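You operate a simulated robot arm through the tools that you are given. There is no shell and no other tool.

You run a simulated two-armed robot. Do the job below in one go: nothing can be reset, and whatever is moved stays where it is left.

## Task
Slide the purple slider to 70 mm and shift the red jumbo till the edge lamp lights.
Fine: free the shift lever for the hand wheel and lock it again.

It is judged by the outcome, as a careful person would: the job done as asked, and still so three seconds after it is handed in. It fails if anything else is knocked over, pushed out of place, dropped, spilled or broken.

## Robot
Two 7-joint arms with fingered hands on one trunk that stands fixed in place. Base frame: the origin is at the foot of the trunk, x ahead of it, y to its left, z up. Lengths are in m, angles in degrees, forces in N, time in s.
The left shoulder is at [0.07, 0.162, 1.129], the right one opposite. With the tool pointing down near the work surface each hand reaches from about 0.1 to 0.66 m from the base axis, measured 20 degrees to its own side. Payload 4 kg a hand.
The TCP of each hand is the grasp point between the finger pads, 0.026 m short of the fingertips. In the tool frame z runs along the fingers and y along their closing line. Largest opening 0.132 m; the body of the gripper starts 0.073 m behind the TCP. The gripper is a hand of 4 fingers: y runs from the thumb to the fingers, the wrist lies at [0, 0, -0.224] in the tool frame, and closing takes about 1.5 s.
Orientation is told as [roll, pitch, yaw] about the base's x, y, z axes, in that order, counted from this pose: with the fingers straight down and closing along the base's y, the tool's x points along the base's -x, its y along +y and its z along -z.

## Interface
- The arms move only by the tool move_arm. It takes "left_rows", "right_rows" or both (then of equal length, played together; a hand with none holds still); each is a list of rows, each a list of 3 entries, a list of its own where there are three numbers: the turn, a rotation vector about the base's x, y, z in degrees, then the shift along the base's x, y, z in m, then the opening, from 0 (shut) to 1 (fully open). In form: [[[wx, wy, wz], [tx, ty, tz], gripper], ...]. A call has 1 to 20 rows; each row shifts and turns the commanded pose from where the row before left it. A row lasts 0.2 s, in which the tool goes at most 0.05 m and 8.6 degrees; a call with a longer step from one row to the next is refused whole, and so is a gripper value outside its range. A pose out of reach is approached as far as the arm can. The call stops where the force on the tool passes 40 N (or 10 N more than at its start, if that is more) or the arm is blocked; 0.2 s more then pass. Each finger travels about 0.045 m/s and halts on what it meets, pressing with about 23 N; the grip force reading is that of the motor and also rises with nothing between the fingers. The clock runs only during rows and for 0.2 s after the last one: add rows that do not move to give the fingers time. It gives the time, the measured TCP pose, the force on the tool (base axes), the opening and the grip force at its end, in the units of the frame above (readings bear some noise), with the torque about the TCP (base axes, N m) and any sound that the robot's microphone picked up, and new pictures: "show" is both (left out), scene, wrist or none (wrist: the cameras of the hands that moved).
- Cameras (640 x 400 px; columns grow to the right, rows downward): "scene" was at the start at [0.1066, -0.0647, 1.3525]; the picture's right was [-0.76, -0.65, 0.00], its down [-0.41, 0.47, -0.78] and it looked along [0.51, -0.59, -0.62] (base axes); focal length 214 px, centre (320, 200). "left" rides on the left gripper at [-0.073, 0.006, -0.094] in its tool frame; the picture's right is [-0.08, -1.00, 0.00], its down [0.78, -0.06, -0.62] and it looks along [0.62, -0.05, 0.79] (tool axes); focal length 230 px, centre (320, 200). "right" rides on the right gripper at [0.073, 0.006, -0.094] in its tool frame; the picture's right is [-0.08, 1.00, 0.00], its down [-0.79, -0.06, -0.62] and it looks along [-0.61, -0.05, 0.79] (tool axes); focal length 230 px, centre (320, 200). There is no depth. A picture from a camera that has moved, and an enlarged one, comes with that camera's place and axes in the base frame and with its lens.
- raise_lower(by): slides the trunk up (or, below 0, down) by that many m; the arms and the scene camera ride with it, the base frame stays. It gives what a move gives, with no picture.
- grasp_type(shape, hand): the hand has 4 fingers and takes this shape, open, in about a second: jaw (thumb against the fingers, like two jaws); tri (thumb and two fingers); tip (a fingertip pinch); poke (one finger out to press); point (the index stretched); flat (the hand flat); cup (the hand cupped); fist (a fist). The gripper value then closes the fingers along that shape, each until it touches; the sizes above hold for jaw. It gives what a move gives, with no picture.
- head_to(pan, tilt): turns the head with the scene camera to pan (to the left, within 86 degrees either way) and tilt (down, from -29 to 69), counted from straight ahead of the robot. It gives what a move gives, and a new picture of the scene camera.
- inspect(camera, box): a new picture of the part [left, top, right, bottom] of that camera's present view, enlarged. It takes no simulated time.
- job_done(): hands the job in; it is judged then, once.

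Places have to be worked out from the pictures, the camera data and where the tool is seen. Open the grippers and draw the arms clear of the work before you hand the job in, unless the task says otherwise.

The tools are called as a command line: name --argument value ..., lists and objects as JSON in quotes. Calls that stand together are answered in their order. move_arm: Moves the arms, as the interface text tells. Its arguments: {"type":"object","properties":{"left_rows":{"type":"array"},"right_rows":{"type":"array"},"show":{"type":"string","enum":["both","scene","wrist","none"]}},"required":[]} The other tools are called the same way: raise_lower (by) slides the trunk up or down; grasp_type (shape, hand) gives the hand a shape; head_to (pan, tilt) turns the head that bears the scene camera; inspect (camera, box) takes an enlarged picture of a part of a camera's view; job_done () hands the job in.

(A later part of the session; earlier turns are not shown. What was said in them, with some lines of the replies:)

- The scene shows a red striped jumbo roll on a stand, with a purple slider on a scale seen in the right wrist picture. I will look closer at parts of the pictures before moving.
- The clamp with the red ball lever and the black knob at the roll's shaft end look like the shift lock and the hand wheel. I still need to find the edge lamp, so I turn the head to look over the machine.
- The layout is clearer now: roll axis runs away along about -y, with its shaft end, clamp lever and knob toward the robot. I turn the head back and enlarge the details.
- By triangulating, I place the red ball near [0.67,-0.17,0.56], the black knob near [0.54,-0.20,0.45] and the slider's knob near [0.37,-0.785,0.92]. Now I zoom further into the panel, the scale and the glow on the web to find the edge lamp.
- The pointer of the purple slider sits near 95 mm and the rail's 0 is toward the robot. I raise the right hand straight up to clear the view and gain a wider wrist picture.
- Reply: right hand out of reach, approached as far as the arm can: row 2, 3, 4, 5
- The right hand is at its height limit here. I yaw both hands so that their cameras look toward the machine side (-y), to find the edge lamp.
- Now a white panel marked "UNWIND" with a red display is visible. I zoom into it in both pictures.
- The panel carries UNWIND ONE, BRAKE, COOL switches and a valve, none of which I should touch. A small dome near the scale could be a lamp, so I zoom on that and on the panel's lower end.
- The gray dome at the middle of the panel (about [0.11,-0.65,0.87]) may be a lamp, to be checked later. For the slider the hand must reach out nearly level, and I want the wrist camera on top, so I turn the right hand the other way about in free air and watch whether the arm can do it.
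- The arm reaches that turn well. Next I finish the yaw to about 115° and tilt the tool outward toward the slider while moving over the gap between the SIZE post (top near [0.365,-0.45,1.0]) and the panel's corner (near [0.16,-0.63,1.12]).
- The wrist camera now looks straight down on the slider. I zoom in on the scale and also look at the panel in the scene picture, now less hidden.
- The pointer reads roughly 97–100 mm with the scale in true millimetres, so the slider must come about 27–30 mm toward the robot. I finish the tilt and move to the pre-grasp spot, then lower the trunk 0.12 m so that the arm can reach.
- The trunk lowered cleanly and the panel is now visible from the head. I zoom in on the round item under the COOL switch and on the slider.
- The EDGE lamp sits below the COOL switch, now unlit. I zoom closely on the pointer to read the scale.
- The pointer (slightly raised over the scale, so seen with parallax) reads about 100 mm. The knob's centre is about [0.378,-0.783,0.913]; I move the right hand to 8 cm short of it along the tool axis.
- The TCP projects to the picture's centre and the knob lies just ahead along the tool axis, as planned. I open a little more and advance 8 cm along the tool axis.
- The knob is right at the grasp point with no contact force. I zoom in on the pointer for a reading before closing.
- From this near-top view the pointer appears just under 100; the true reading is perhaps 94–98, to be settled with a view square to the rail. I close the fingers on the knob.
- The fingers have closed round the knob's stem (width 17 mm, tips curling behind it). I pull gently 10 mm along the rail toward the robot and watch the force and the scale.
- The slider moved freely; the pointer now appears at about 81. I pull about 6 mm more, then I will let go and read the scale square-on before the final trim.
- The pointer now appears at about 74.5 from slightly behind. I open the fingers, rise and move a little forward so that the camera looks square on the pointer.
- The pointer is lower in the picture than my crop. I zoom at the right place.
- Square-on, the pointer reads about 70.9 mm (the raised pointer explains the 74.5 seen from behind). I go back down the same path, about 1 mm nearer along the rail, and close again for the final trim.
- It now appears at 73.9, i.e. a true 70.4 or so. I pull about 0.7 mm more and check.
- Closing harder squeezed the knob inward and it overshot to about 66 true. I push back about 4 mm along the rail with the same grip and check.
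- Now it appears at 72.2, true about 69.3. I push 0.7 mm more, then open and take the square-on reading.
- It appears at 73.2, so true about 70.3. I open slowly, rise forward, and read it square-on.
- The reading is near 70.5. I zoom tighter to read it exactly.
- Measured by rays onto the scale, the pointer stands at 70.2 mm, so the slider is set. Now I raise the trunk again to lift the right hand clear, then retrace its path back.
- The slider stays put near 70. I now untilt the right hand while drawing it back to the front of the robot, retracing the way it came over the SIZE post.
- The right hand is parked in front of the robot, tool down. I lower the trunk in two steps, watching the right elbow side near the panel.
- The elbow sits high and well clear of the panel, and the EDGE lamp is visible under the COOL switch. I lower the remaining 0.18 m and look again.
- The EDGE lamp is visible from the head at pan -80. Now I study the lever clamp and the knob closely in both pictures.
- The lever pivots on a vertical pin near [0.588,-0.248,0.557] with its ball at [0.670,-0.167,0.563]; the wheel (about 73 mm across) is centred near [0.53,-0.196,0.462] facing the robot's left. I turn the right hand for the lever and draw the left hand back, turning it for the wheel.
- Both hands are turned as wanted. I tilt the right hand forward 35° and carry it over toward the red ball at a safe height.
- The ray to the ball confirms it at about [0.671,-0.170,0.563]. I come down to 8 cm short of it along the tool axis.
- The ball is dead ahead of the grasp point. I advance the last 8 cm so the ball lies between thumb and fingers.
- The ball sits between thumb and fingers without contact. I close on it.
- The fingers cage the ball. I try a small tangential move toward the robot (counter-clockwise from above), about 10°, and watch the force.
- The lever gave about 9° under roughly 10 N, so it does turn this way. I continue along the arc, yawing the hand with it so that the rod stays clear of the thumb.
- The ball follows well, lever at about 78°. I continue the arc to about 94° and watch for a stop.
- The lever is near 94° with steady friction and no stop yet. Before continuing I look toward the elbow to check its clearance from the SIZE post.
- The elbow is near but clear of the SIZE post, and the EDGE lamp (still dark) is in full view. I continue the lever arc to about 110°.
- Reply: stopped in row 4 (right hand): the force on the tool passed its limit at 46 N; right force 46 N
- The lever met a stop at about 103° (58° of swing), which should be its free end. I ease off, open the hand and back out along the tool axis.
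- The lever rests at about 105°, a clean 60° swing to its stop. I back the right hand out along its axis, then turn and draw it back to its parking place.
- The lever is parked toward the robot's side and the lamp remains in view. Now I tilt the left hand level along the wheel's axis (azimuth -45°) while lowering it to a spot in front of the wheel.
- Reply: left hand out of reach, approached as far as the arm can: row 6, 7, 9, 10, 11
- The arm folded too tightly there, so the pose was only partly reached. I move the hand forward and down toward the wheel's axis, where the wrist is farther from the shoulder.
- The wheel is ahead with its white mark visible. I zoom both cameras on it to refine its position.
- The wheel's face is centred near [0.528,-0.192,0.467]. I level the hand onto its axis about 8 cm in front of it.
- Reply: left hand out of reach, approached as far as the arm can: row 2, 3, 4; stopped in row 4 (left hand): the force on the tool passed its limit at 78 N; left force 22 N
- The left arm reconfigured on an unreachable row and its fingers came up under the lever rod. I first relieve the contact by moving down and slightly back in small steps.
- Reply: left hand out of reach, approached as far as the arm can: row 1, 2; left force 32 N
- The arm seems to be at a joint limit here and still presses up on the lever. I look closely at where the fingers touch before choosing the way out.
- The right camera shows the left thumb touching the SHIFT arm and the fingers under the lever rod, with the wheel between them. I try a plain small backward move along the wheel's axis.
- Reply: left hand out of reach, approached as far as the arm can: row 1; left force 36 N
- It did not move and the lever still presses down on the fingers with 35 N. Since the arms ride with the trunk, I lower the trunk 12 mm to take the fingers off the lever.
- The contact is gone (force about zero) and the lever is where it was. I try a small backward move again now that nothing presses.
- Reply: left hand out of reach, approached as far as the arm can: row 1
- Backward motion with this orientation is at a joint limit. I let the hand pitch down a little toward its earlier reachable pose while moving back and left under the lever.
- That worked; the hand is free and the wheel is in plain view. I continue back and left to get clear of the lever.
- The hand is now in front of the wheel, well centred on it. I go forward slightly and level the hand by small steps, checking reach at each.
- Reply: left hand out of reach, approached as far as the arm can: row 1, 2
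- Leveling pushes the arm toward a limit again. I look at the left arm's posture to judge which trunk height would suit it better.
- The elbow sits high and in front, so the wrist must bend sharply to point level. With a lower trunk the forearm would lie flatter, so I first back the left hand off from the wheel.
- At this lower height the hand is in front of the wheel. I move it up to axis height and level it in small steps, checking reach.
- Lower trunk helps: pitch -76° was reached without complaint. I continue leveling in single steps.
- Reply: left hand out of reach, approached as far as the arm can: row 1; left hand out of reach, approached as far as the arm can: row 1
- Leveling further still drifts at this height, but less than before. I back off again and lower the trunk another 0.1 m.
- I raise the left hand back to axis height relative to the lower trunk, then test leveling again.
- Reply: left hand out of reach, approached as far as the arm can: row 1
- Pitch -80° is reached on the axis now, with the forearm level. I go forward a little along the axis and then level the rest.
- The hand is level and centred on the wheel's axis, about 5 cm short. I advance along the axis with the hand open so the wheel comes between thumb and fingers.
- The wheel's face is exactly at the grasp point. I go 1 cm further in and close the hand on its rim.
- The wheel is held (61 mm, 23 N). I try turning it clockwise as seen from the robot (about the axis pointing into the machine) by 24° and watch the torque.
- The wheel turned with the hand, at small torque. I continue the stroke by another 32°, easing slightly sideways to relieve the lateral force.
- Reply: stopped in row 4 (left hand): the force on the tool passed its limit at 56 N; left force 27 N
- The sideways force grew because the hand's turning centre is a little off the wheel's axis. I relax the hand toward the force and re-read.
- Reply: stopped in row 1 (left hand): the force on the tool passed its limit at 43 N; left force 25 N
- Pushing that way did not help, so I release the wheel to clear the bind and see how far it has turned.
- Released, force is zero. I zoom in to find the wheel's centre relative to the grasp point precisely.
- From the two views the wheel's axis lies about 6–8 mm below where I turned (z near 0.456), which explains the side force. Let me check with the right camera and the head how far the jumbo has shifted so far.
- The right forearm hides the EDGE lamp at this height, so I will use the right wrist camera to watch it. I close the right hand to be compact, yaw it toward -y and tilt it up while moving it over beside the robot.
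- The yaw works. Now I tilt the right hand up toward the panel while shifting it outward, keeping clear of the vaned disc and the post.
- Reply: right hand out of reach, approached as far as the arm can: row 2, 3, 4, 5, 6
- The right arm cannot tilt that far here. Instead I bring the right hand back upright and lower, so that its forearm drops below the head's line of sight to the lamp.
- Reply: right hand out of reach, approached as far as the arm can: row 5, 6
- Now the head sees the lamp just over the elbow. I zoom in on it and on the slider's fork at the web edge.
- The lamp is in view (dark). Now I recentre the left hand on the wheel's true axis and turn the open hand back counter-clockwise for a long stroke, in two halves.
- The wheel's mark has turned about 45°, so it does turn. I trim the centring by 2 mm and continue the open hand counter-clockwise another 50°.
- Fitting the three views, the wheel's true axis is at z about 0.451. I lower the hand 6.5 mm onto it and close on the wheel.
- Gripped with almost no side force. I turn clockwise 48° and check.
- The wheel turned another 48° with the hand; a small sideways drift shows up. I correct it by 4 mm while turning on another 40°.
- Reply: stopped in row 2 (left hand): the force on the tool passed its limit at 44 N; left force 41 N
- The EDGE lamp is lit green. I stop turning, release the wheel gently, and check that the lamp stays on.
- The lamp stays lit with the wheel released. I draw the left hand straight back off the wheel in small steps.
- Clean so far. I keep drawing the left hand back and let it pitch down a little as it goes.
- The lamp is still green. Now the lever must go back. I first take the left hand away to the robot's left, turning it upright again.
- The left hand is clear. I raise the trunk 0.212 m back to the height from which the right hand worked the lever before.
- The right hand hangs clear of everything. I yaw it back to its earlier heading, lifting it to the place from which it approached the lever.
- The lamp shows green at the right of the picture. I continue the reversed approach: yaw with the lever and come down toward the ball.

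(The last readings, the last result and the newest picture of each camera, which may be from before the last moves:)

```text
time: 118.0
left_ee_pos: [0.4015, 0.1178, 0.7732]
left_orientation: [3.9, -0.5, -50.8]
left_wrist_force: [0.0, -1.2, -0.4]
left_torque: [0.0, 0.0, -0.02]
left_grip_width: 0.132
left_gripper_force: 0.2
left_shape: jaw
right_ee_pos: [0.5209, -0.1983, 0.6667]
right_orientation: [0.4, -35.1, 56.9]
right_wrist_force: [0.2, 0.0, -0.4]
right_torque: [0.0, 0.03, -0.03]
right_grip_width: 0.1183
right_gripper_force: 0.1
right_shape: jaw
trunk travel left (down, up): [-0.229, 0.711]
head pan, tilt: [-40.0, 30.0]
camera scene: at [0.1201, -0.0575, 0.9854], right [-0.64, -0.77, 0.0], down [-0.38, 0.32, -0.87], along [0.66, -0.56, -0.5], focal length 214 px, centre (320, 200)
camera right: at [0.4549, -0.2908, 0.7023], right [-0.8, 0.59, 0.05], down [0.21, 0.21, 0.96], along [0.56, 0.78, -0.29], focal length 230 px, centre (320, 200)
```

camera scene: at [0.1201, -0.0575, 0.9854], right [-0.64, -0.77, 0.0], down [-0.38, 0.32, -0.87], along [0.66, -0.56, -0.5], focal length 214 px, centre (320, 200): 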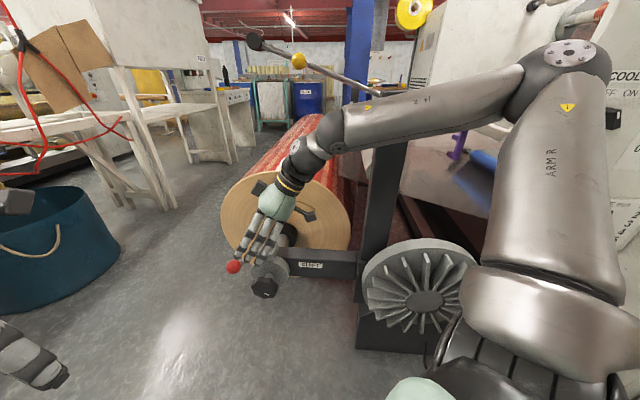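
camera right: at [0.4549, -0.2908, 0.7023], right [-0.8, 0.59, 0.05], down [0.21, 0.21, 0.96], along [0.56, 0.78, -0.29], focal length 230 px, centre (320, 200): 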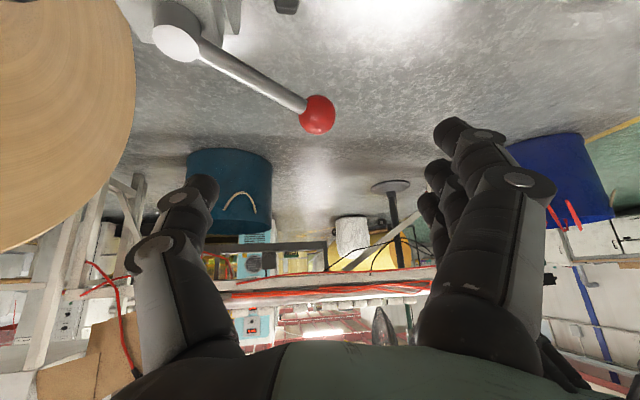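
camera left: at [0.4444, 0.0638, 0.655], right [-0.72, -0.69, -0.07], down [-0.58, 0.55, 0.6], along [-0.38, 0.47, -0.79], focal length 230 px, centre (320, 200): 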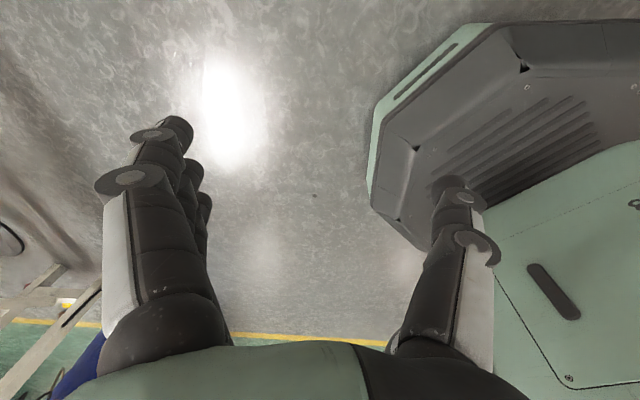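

The ball is straight ahead at [0.560,-0.144,0.565]. I advance onto it and close.

move_arm --right_rows '[[[0, 0, 0], [0.0098, 0.0138, -0.025], 0.9], [[0, 0, 0], [0.0098, 0.0138, -0.025], 0.9], [[0, 0, 0], [0.0098, 0.0138, -0.025], 0.9], [[0, 0, 0], [0.0096, 0.0138, -0.025], 0.9], [[0, 0, 0], [0, 0, 0], 0.9]]' --show "wrist"

move_arm --right_rows '[[[0, 0, 0], [0, 0, 0], 0.6], [[0, 0, 0], [0, 0, 0], 0.45], [[0, 0, 0], [0, 0, 0], 0.3], [[0, 0, 0], [0, 0, 0], 0.2], [[0, 0, 0], [0, 0, 0], 0.15], [[0, 0, 0], [0, 0, 0], 0.15], [[0, 0, 0], [0, 0, 0], 0.15]]' --show "both"

```text
time: 119.2
left_ee_pos: [0.4012, 0.1187, 0.7728]
left_orientation: [3.9, -0.6, -50.7]
left_wrist_force: [0.3, 1.1, 0.6]
left_torque: [0.0, 0.01, -0.01]
left_grip_width: 0.1319
left_gripper_force: 0.1
left_shape: jaw
right_ee_pos: [0.56, -0.1426, 0.5668]
right_orientation: [0.4, -35.1, 57.0]
right_wrist_force: [0.3, -0.1, 0.0]
right_torque: [-0.02, -0.01, -0.01]
right_grip_width: 0.1188
right_gripper_force: 0.1
right_shape: jaw
trunk travel left (down, up): [-0.229, 0.711]
head pan, tilt: [-40.0, 30.0]
camera right: at [0.4938, -0.2348, 0.6017], right [-0.8, 0.59, 0.05], down [0.21, 0.21, 0.96], along [0.56, 0.78, -0.29], focal length 230 px, centre (320, 200)
```

right: 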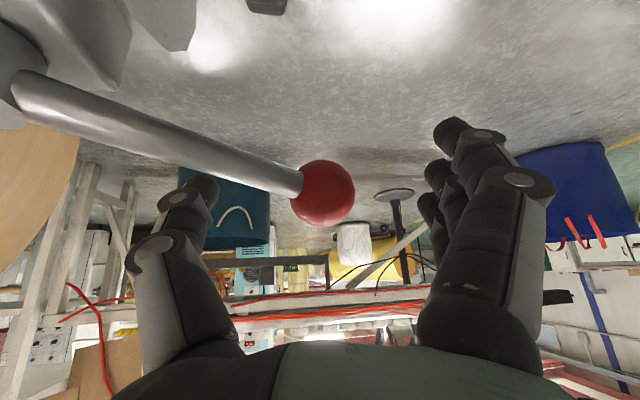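

```text
time: 120.8
left_ee_pos: [0.4014, 0.119, 0.7728]
left_orientation: [3.9, -0.6, -50.5]
left_wrist_force: [-0.7, 0.6, 0.0]
left_torque: [0.02, -0.04, -0.02]
left_grip_width: 0.1318
left_gripper_force: 0.1
left_shape: jaw
right_ee_pos: [0.5589, -0.1435, 0.5667]
right_orientation: [0.5, -35.1, 57.1]
right_wrist_force: [0.0, 1.4, 0.6]
right_torque: [-0.02, 0.01, -0.02]
right_grip_width: 0.0137
right_gripper_force: 0.0
right_shape: jaw
trunk travel left (down, up): [-0.229, 0.711]
head pan, tilt: [-40.0, 30.0]
camera scene: at [0.1197, -0.0574, 0.9854], right [-0.64, -0.77, 0.0], down [-0.38, 0.32, -0.87], along [0.66, -0.56, -0.5], focal length 214 px, centre (320, 200)
camera right: at [0.4937, -0.235, 0.6019], right [-0.8, 0.59, 0.05], down [0.21, 0.21, 0.96], along [0.56, 0.78, -0.29], focal length 230 px, centre (320, 200)
```

scene: 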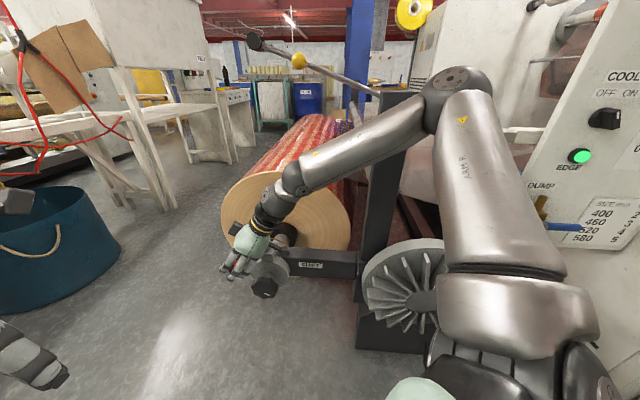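
right: 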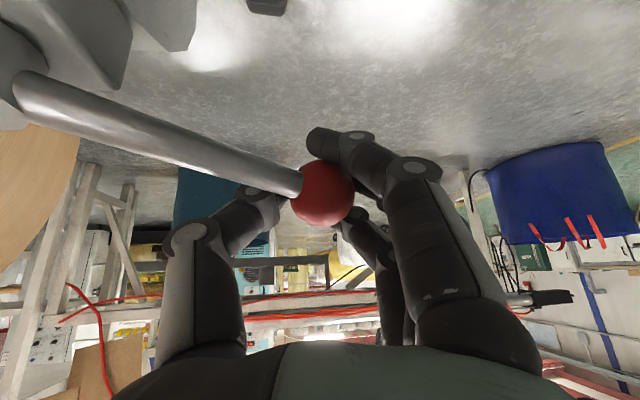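

The ball is caged again and the lamp is green. I swing the lever back clockwise along its arc, the first 24°.

move_arm --right_rows '[[[0, 0, -3.1], [0.0075, 0.0022, 0], 0.15], [[0, 0, -3.1], [0.0077, 0.0016, 0], 0.15], [[0, 0, -3.1], [0.0078, 0.0011, 0], 0.15], [[0, 0, -3.1], [0.0078, 0.0005, 0], 0.15], [[0, 0, -3.1], [0.0078, 0, 0], 0.15], [[0, 0, -3.1], [0.0078, -0.0005, 0], 0.15]]' --show "both"

```text
time: 122.2
left_ee_pos: [0.4007, 0.1181, 0.7721]
left_orientation: [3.8, -0.5, -50.7]
left_wrist_force: [-0.8, -0.4, 0.4]
left_torque: [-0.02, 0.03, 0.0]
left_grip_width: 0.132
left_gripper_force: 0.1
left_shape: jaw
right_ee_pos: [0.6065, -0.1403, 0.5643]
right_orientation: [0.6, -34.9, 38.2]
right_wrist_force: [-3.7, -7.9, -11.9]
right_torque: [-0.07, 0.12, -0.25]
right_grip_width: 0.0089
right_gripper_force: 23.0
right_shape: jaw
trunk travel left (down, up): [-0.229, 0.711]
head pan, tilt: [-40.0, 30.0]
camera scene: at [0.1205, -0.0583, 0.9852], right [-0.64, -0.77, 0.0], down [-0.38, 0.32, -0.87], along [0.66, -0.56, -0.5], focal length 214 px, centre (320, 200)
camera right: at [0.5141, -0.2056, 0.6009], right [-0.57, 0.82, 0.05], down [0.27, 0.13, 0.95], along [0.78, 0.56, -0.29], focal length 230 px, centre (320, 200)
```

scene: 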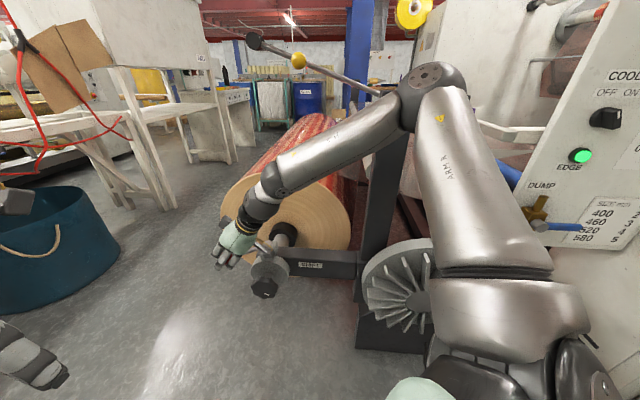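
right: 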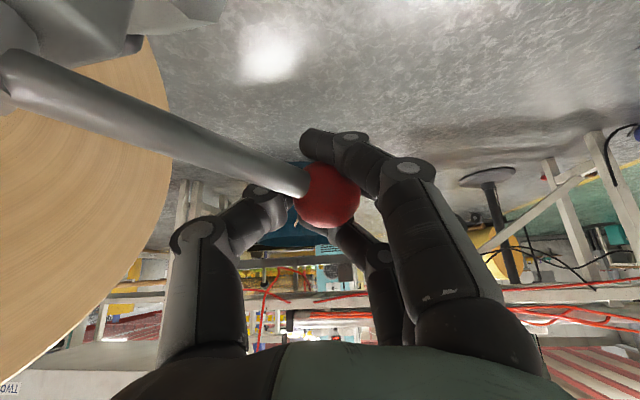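

It swings freely with modest force and the lamp stays green. I continue the arc another 20°.

move_arm --right_rows '[[[0, 0, -3.1], [0.0078, -0.0011, 0], 0.15], [[0, 0, -3.1], [0.0077, -0.0016, 0], 0.15], [[0, 0, -3.1], [0.0075, -0.0022, 0], 0.15], [[0, 0, -3.1], [0.0074, -0.0027, 0], 0.15], [[0, 0, -3.1], [0.0072, -0.0032, 0], 0.15]]' --show "both"

```text
time: 123.4
left_ee_pos: [0.4002, 0.118, 0.7723]
left_orientation: [4.0, -0.5, -50.7]
left_wrist_force: [-0.7, -0.3, -0.2]
left_torque: [0.0, -0.01, 0.0]
left_grip_width: 0.1319
left_gripper_force: 0.0
left_shape: jaw
right_ee_pos: [0.645, -0.1499, 0.5663]
right_orientation: [0.5, -34.8, 22.7]
right_wrist_force: [-7.3, -11.2, -17.1]
right_torque: [-0.08, 0.17, -0.26]
right_grip_width: 0.0091
right_gripper_force: 23.3
right_shape: jaw
trunk travel left (down, up): [-0.229, 0.711]
head pan, tilt: [-40.0, 30.0]
camera scene: at [0.1207, -0.0585, 0.9852], right [-0.64, -0.77, 0.0], down [-0.38, 0.32, -0.87], along [0.66, -0.56, -0.5], focal length 214 px, centre (320, 200)
camera right: at [0.5377, -0.1898, 0.6009], right [-0.33, 0.94, 0.05], down [0.29, 0.05, 0.95], along [0.9, 0.33, -0.29], focal length 230 px, centre (320, 200)
```

scene: 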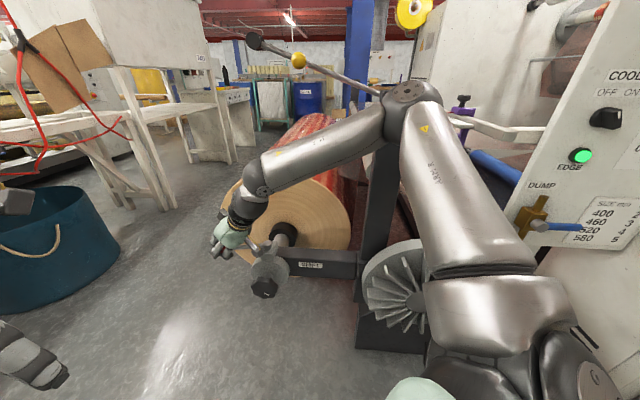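
right: 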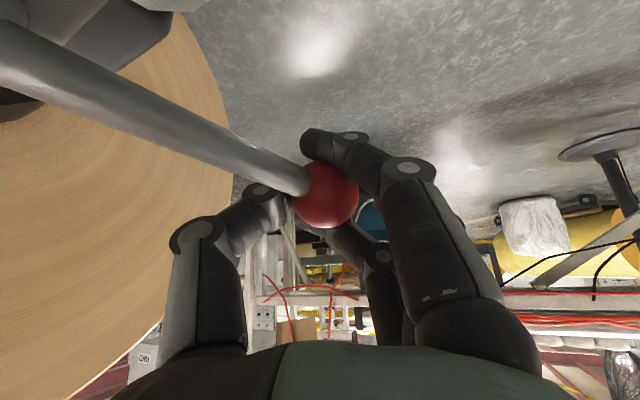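

Steady forces, lamp green. I swing the remaining 16° and a touch more until the lever meets its lock stop.

move_arm --right_rows '[[[0, 0, -3.1], [0.0069, -0.0037, 0], 0.15], [[0, 0, -3.1], [0.0066, -0.0042, 0], 0.15], [[0, 0, -2], [0.0063, -0.0046, 0], 0.15], [[0, 0, 0], [0.006, -0.005, 0], 0.15], [[0, 0, 0], [0.003, -0.003, 0], 0.15], [[0, 0, 0], [0, 0, 0], 0.15]]' --show "both"

```text
time: 124.8
left_ee_pos: [0.4013, 0.1185, 0.7722]
left_orientation: [3.8, -0.4, -50.7]
left_wrist_force: [-0.8, -0.2, 0.1]
left_torque: [0.0, -0.01, -0.01]
left_grip_width: 0.132
left_gripper_force: 0.1
left_shape: jaw
right_ee_pos: [0.6747, -0.1708, 0.5637]
right_orientation: [0.5, -34.9, 14.7]
right_wrist_force: [-8.7, -7.4, -17.2]
right_torque: [0.02, 0.18, -0.31]
right_grip_width: 0.0085
right_gripper_force: 23.4
right_shape: jaw
trunk travel left (down, up): [-0.229, 0.711]
head pan, tilt: [-40.0, 30.0]
camera scene: at [0.1209, -0.0582, 0.9852], right [-0.64, -0.77, 0.0], down [-0.38, 0.32, -0.87], along [0.66, -0.56, -0.5], focal length 214 px, centre (320, 200)
camera right: at [0.5622, -0.1942, 0.6008], right [-0.19, 0.98, 0.05], down [0.3, 0.01, 0.95], along [0.93, 0.2, -0.29], focal length 230 px, centre (320, 200)
```

scene: 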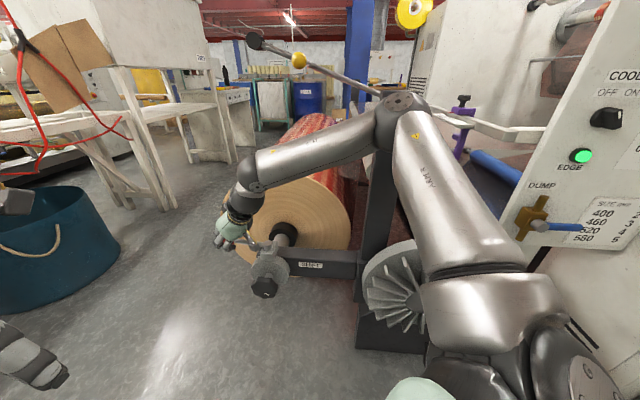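
right: 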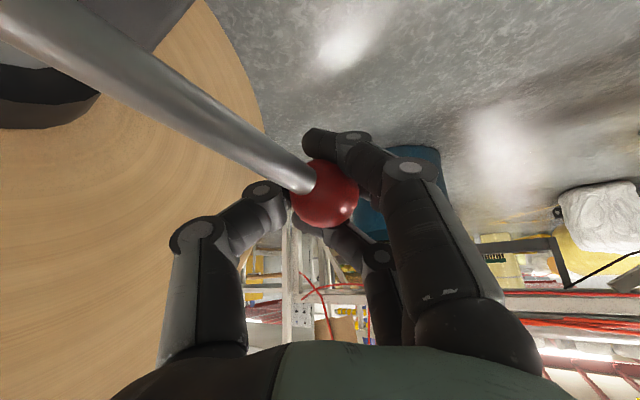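

The lever is back at its first position by my reckoning, though no stop has been felt yet. I press on a few millimetres to make sure it is home.

move_arm --right_rows '[[[0, 0, 0], [0.0027, -0.0028, 0], 0.15], [[0, 0, 0], [0.0027, -0.0028, 0], 0.15], [[0, 0, 0], [0, 0, 0], 0.15]]' --show "wrist"

```text
time: 125.6
left_ee_pos: [0.4005, 0.1196, 0.7718]
left_orientation: [3.8, -0.5, -50.6]
left_wrist_force: [-0.5, -0.7, 0.3]
left_torque: [0.04, -0.04, 0.01]
left_grip_width: 0.132
left_gripper_force: 0.1
left_shape: jaw
right_ee_pos: [0.6752, -0.174, 0.5645]
right_orientation: [0.6, -34.7, 14.7]
right_wrist_force: [-23.4, 1.0, -18.5]
right_torque: [0.03, 0.36, -0.13]
right_grip_width: 0.0074
right_gripper_force: 23.0
right_shape: jaw
trunk travel left (down, up): [-0.229, 0.711]
head pan, tilt: [-40.0, 30.0]
camera right: at [0.5651, -0.1981, 0.601], right [-0.2, 0.98, 0.05], down [0.3, 0.01, 0.95], along [0.93, 0.21, -0.3], focal length 230 px, centre (320, 200)
```

right: 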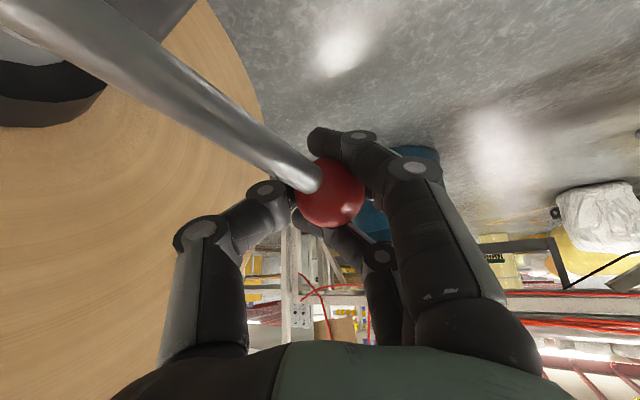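

Resistance rose to 23 N with hardly any travel, so the lever is at its lock stop. I ease off, open the hand and check the lamp.

move_arm --right_rows '[[[0, 0, 0], [-0.002, 0.0015, 0], 0.2], [[0, 0, 0], [0, 0, 0], 0.35], [[0, 0, 0], [0, 0, 0], 0.5], [[0, 0, 0], [0, 0, 0], 0.65], [[0, 0, 0], [0, 0, 0], 0.8], [[0, 0, 0], [0, 0, 0], 0.9], [[0, 0, 0], [0, 0, 0], 0.9], [[0, 0, 0], [0, 0, 0], 0.9]]' --show "both"

```text
time: 127.4
left_ee_pos: [0.4002, 0.1185, 0.7718]
left_orientation: [4.0, -0.6, -50.7]
left_wrist_force: [0.3, 0.5, 1.1]
left_torque: [0.0, 0.0, 0.03]
left_grip_width: 0.132
left_gripper_force: 0.1
left_shape: jaw
right_ee_pos: [0.676, -0.1734, 0.567]
right_orientation: [0.4, -35.1, 14.8]
right_wrist_force: [0.7, 0.4, 0.3]
right_torque: [-0.02, -0.01, 0.01]
right_grip_width: 0.1186
right_gripper_force: 0.1
right_shape: jaw
trunk travel left (down, up): [-0.229, 0.711]
head pan, tilt: [-40.0, 30.0]
camera scene: at [0.1197, -0.0574, 0.9854], right [-0.64, -0.77, 0.0], down [-0.38, 0.32, -0.87], along [0.66, -0.56, -0.5], focal length 214 px, centre (320, 200)
camera right: at [0.5652, -0.1974, 0.6025], right [-0.19, 0.98, 0.05], down [0.29, 0.01, 0.96], along [0.94, 0.2, -0.29], focal length 230 px, centre (320, 200)
```

scene: 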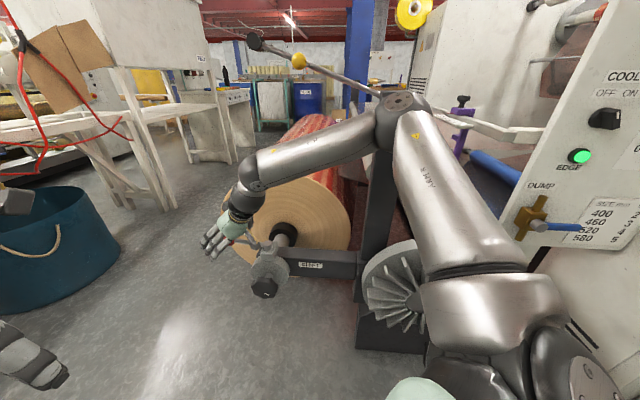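
right: 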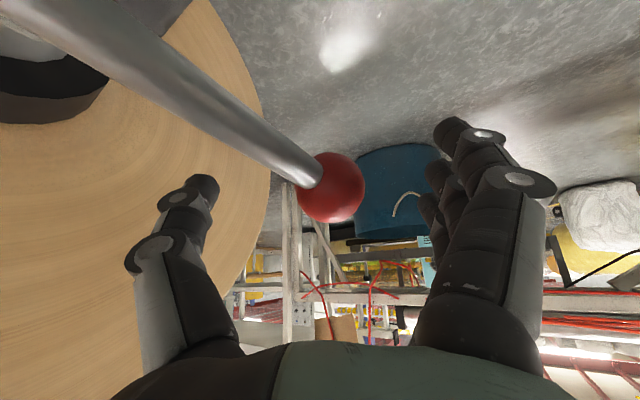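

The lever is back where it began and the lamp is green. I back the right hand out along its axis and bring it upright in front of the robot.

move_arm --right_rows '[[[0, 0, 0], [-0.0185, -0.005, 0.027], 0.9], [[0, 0, 0], [-0.0185, -0.005, 0.027], 1], [[0, 0, 0], [-0.0185, -0.005, 0.027], 1], [[0, 0, 0], [-0.0185, -0.005, 0.03], 1], [[0, 0, -0.8], [-0.03, -0.003, 0.02], 1], [[0, 0, -0.8], [-0.03, -0.003, 0.02], 1], [[0, 0, -0.8], [-0.03, -0.003, 0.02], 1], [[-1.2, 6.9, 0], [-0.035, -0.01, 0.004], 1], [[-1.2, 6.9, 0], [-0.035, -0.01, 0.004], 1], [[-1.2, 6.9, 0], [-0.035, -0.01, 0.004], 1], [[-1.2, 6.9, 0], [-0.035, -0.01, 0.004], 1], [[-1.2, 6.9, 0], [-0.035, -0.01, 0.004], 1]]' --show "both"

```text
time: 130.0
left_ee_pos: [0.3997, 0.1192, 0.7742]
left_orientation: [3.9, -0.5, -50.6]
left_wrist_force: [-0.2, 1.0, -0.2]
left_torque: [0.02, -0.01, 0.0]
left_grip_width: 0.132
left_gripper_force: 0.1
left_shape: jaw
right_ee_pos: [0.3365, -0.2527, 0.7593]
right_orientation: [1.7, 0.0, 11.7]
right_wrist_force: [-0.5, -0.1, -0.6]
right_torque: [-0.01, 0.03, 0.0]
right_grip_width: 0.1318
right_gripper_force: 0.1
right_shape: jaw
trunk travel left (down, up): [-0.229, 0.711]
head pan, tilt: [-40.0, 30.0]
camera scene: at [0.1194, -0.0572, 0.9855], right [-0.64, -0.77, 0.0], down [-0.38, 0.32, -0.87], along [0.66, -0.56, -0.5], focal length 214 px, centre (320, 200)
camera right: at [0.2645, -0.2641, 0.8533], right [-0.13, 0.99, 0.03], down [0.78, 0.08, 0.61], along [0.61, 0.1, -0.79], focal length 230 px, centre (320, 200)
```

scene: 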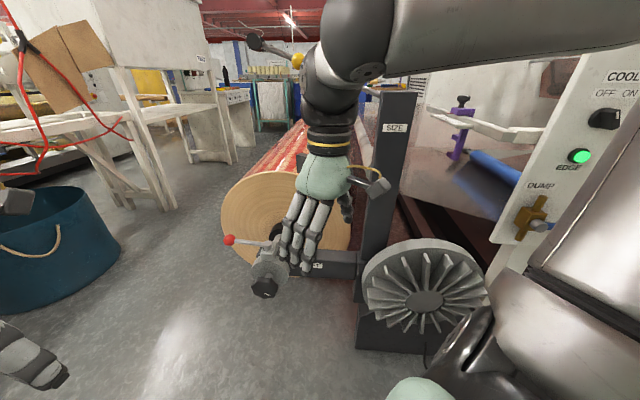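
right: 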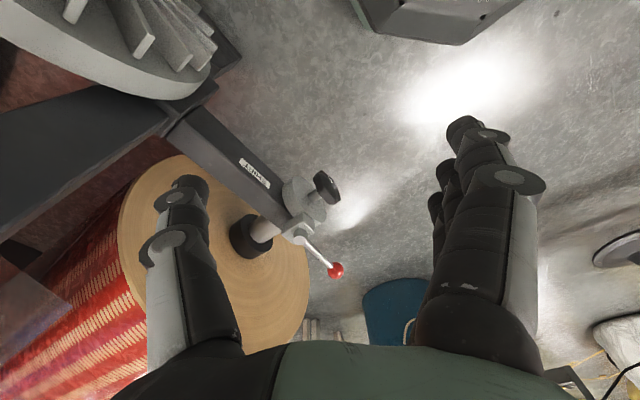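

Everything is released, the lever is home and the lamp is green. I raise the trunk so both hands move well clear, then verify the slider, lamp and lever.

raise_lower --by 0.38

head_to --pan -55 --tilt 40

inspect --camera "scene" --box '[330, 100, 480, 220]'

```text
time: 133.7
left_ee_pos: [0.4005, 0.119, 1.1529]
left_orientation: [4.0, -0.6, -50.5]
left_wrist_force: [0.3, 0.4, 0.2]
left_torque: [0.01, 0.02, -0.02]
left_grip_width: 0.132
left_gripper_force: 0.1
left_shape: jaw
right_ee_pos: [0.3376, -0.2517, 1.139]
right_orientation: [1.8, -0.2, 11.8]
right_wrist_force: [0.0, 0.6, -1.0]
right_torque: [0.02, 0.0, -0.01]
right_grip_width: 0.1318
right_gripper_force: 0.0
right_shape: jaw
trunk travel left (down, up): [-0.609, 0.331]
head pan, tilt: [-40.0, 30.0]
```

```text
time: 134.4
left_ee_pos: [0.4004, 0.1187, 1.1526]
left_orientation: [3.9, -0.6, -50.5]
left_wrist_force: [0.6, 0.1, -1.0]
left_torque: [0.01, 0.03, -0.03]
left_grip_width: 0.1318
left_gripper_force: 0.2
left_shape: jaw
right_ee_pos: [0.3374, -0.2525, 1.1379]
right_orientation: [1.8, 0.0, 11.7]
right_wrist_force: [0.4, 0.2, 1.1]
right_torque: [0.02, -0.01, -0.01]
right_grip_width: 0.1319
right_gripper_force: 0.1
right_shape: jaw
trunk travel left (down, up): [-0.609, 0.331]
head pan, tilt: [-55.0, 40.0]
camera scene: at [0.0992, -0.0689, 1.3501], right [-0.82, -0.57, 0.0], down [-0.37, 0.53, -0.77], along [0.44, -0.63, -0.64], focal length 214 px, centre (320, 200)
```

scene: 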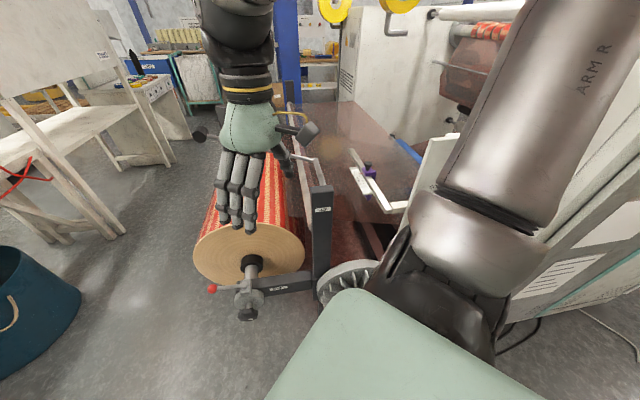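

```text
3.33 times, centred on (405, 160) of scene
camera zoom: at [0.0992, -0.0689, 1.3501], right [-0.82, -0.57, 0.0], down [-0.37, 0.53, -0.77], along [0.44, -0.63, -0.64], focal length 715 px, centre (37, 333)
```

zoom: 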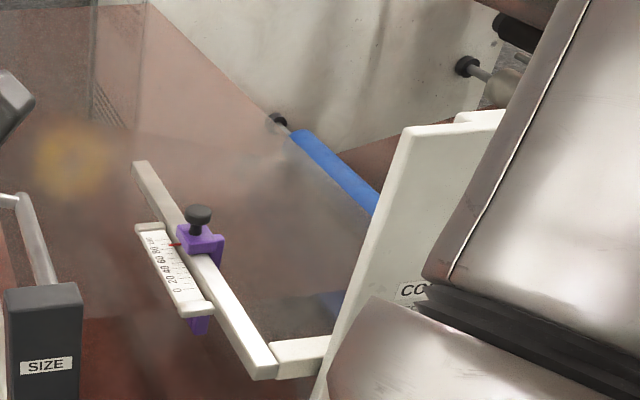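

I zoom further on the scale, the lever and, with a changed view, the lamp.

inspect --camera "scene" --box '[355, 155, 395, 205]'

inspect --camera "scene" --box '[190, 240, 330, 330]'

inspect --camera "right" --box '[0, 0, 640, 400]'

```text
8.00 times, centred on (375, 180) of scene
camera zoom: at [0.0992, -0.0689, 1.3501], right [-0.82, -0.57, 0.0], down [-0.37, 0.53, -0.77], along [0.44, -0.63, -0.64], focal length 1716 px, centre (-120, 360)
```

zoom: 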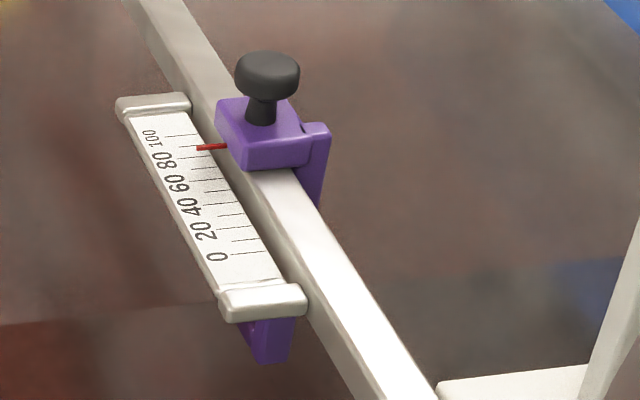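

```text
4.44 times, centred on (260, 285) of scene
camera zoom: at [0.0992, -0.0689, 1.3501], right [-0.82, -0.57, 0.0], down [-0.37, 0.53, -0.77], along [0.44, -0.63, -0.64], focal length 953 px, centre (587, -178)
```

zoom: 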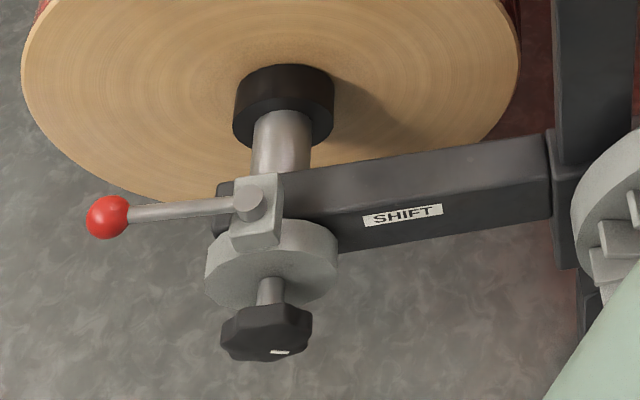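

```text
1.00 times, centred on (320, 200) of right (not enlarged: the box is as wide or as high as the picture)
camera zoom: at [0.2652, -0.2641, 1.2328], right [-0.13, 0.99, 0.03], down [0.78, 0.08, 0.62], along [0.61, 0.1, -0.79], focal length 230 px, centre (320, 200)
```

zoom: 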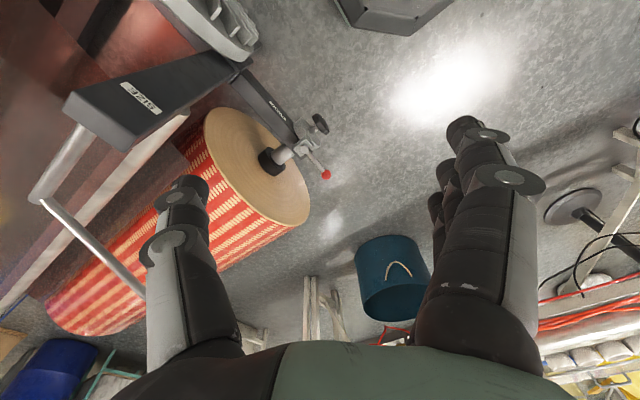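

The scale looks unchanged (about 89 apparent from this slant, which is 70–71 true), and the lever is fully back. I turn the head to see the lamp once more.

head_to --pan -70 --tilt 30

```text
time: 135.2
left_ee_pos: [0.4, 0.1176, 1.1525]
left_orientation: [3.9, -0.6, -50.5]
left_wrist_force: [-1.3, 0.4, 0.6]
left_torque: [-0.02, -0.02, 0.0]
left_grip_width: 0.132
left_gripper_force: 0.1
left_shape: jaw
right_ee_pos: [0.3376, -0.2528, 1.1386]
right_orientation: [1.8, -0.1, 11.8]
right_wrist_force: [0.3, 0.1, 0.1]
right_torque: [-0.03, 0.0, -0.02]
right_grip_width: 0.1321
right_gripper_force: 0.0
right_shape: jaw
trunk travel left (down, up): [-0.609, 0.331]
head pan, tilt: [-70.0, 30.0]
camera scene: at [0.0814, -0.0842, 1.3654], right [-0.94, -0.34, 0.0], down [-0.17, 0.47, -0.87], along [0.3, -0.81, -0.5], focal length 214 px, centre (320, 200)
```

scene: 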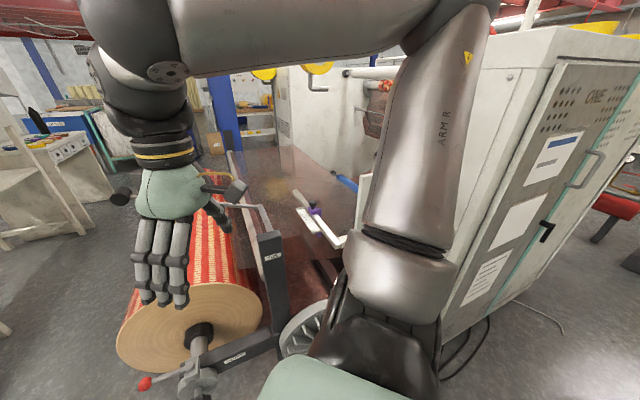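

The upper arm hides the lamp at this height. I lower the trunk 0.2 m, from where it was visible before, for a last look.

raise_lower --by -0.2

head_to --pan -75 --tilt 25

```text
time: 137.4
left_ee_pos: [0.4006, 0.1191, 0.9518]
left_orientation: [3.8, -0.6, -50.6]
left_wrist_force: [0.0, 0.3, 0.8]
left_torque: [0.0, -0.01, 0.02]
left_grip_width: 0.1318
left_gripper_force: 0.1
left_shape: jaw
right_ee_pos: [0.3361, -0.2522, 0.9382]
right_orientation: [1.8, -0.2, 11.7]
right_wrist_force: [0.1, 0.5, 0.1]
right_torque: [0.01, -0.01, -0.01]
right_grip_width: 0.1318
right_gripper_force: 0.1
right_shape: jaw
trunk travel left (down, up): [-0.409, 0.531]
head pan, tilt: [-70.0, 30.0]
```

```text
time: 138.0
left_ee_pos: [0.4007, 0.1192, 0.9522]
left_orientation: [3.9, -0.5, -50.6]
left_wrist_force: [-0.2, 0.6, -0.2]
left_torque: [-0.01, 0.0, 0.02]
left_grip_width: 0.132
left_gripper_force: 0.1
left_shape: jaw
right_ee_pos: [0.3368, -0.2517, 0.9389]
right_orientation: [1.8, -0.1, 11.8]
right_wrist_force: [0.4, 0.5, 0.6]
right_torque: [0.02, 0.02, -0.01]
right_grip_width: 0.1319
right_gripper_force: 0.1
right_shape: jaw
trunk travel left (down, up): [-0.409, 0.531]
head pan, tilt: [-75.0, 25.0]
camera scene: at [0.0743, -0.0883, 1.1734], right [-0.97, -0.26, 0.0], down [-0.11, 0.41, -0.91], along [0.24, -0.88, -0.42], focal length 214 px, centre (320, 200)
```

scene: 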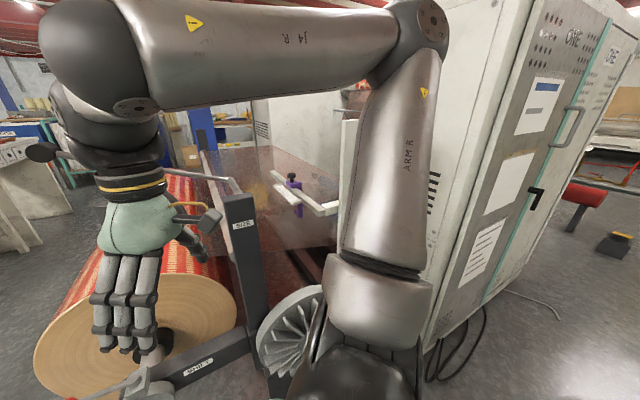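

The upper arm covers the panel in this pose. I draw the right hand back toward the robot, which also swings the elbow aside.

move_arm --right_rows '[[[0, 0, 8], [-0.02, 0, 0], 1], [[0, 0, 8], [-0.02, 0, 0], 1], [[0, 0, 8], [-0.02, 0, 0], 1], [[0, 0, 8], [-0.02, 0, 0], 1], [[0, 0, 8], [0, 0, 0], 1], [[0, 0, 8], [0, 0, 0], 1], [[0, 0, 8], [0, 0, 0], 1], [[0, 0, 8], [0, 0, 0], 1], [[0, 0, 8], [0, 0, 0], 1], [[0, 0, 8], [0, 0, 0], 1], [[0, 0, 8], [0, 0, 0], 1], [[0, 0, 8], [0, 0, 0], 1]]' --show "scene"

```text
time: 140.6
left_ee_pos: [0.4002, 0.1189, 0.9524]
left_orientation: [3.8, -0.5, -50.5]
left_wrist_force: [-0.2, 0.3, 0.4]
left_torque: [-0.03, 0.01, 0.0]
left_grip_width: 0.1317
left_gripper_force: 0.1
left_shape: jaw
right_ee_pos: [0.2574, -0.2528, 0.9385]
right_orientation: [1.8, -0.1, 107.9]
right_wrist_force: [0.2, 0.3, -0.2]
right_torque: [0.03, 0.0, -0.01]
right_grip_width: 0.1318
right_gripper_force: 0.1
right_shape: jaw
trunk travel left (down, up): [-0.409, 0.531]
head pan, tilt: [-75.0, 25.0]
camera scene: at [0.0742, -0.0883, 1.1734], right [-0.97, -0.26, 0.0], down [-0.11, 0.41, -0.91], along [0.23, -0.88, -0.42], focal length 214 px, centre (320, 200)
```

scene: 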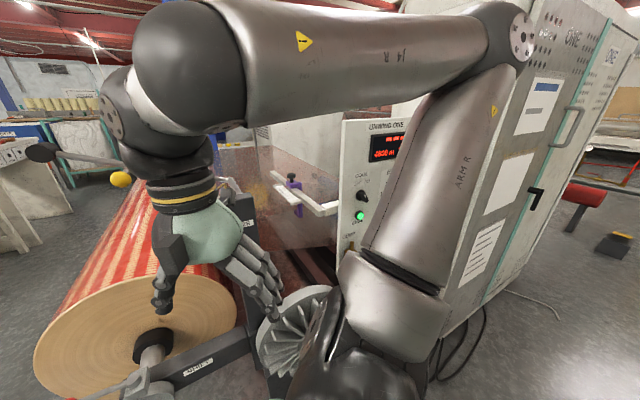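

The lamp is still green well after locking, the lever is home, the slider reads about 70 mm, and both hands are open and clear of the machine. I hand the job in.

job_done

```text
The job is handed in.
```

The job is handed in with the EDGE lamp green. It was still lit about 15 seconds after the lever was locked.

- **Purple slider:** it stands at about 70.2 mm, read square-on to the scale, give or take about 0.5 mm. It started near 95–100 mm.
- **Red jumbo:** I swung the red-ball lever 60° to free the shift, then turned the hand wheel roughly 100° clockwise in two strokes. The lamp came on during the second stroke. I stopped there and did not look for the middle of the lit range.
- **Shift lever:** it is back at its lock stop, in the same place it started.

**Contact on the way:** lining up the left hand on the hand wheel, the arm swung off course. Its fingers came up under the freed lever and the thumb touched the SHIFT arm, with a peak force of 78 N. I backed out and saw nothing displaced. The side force on the wheel also passed the 40 N limit more than once while turning, up to 56 N.

The valve, brake and COOL switches and the SIZE arm were left alone. Both hands are open and clear of the machine.
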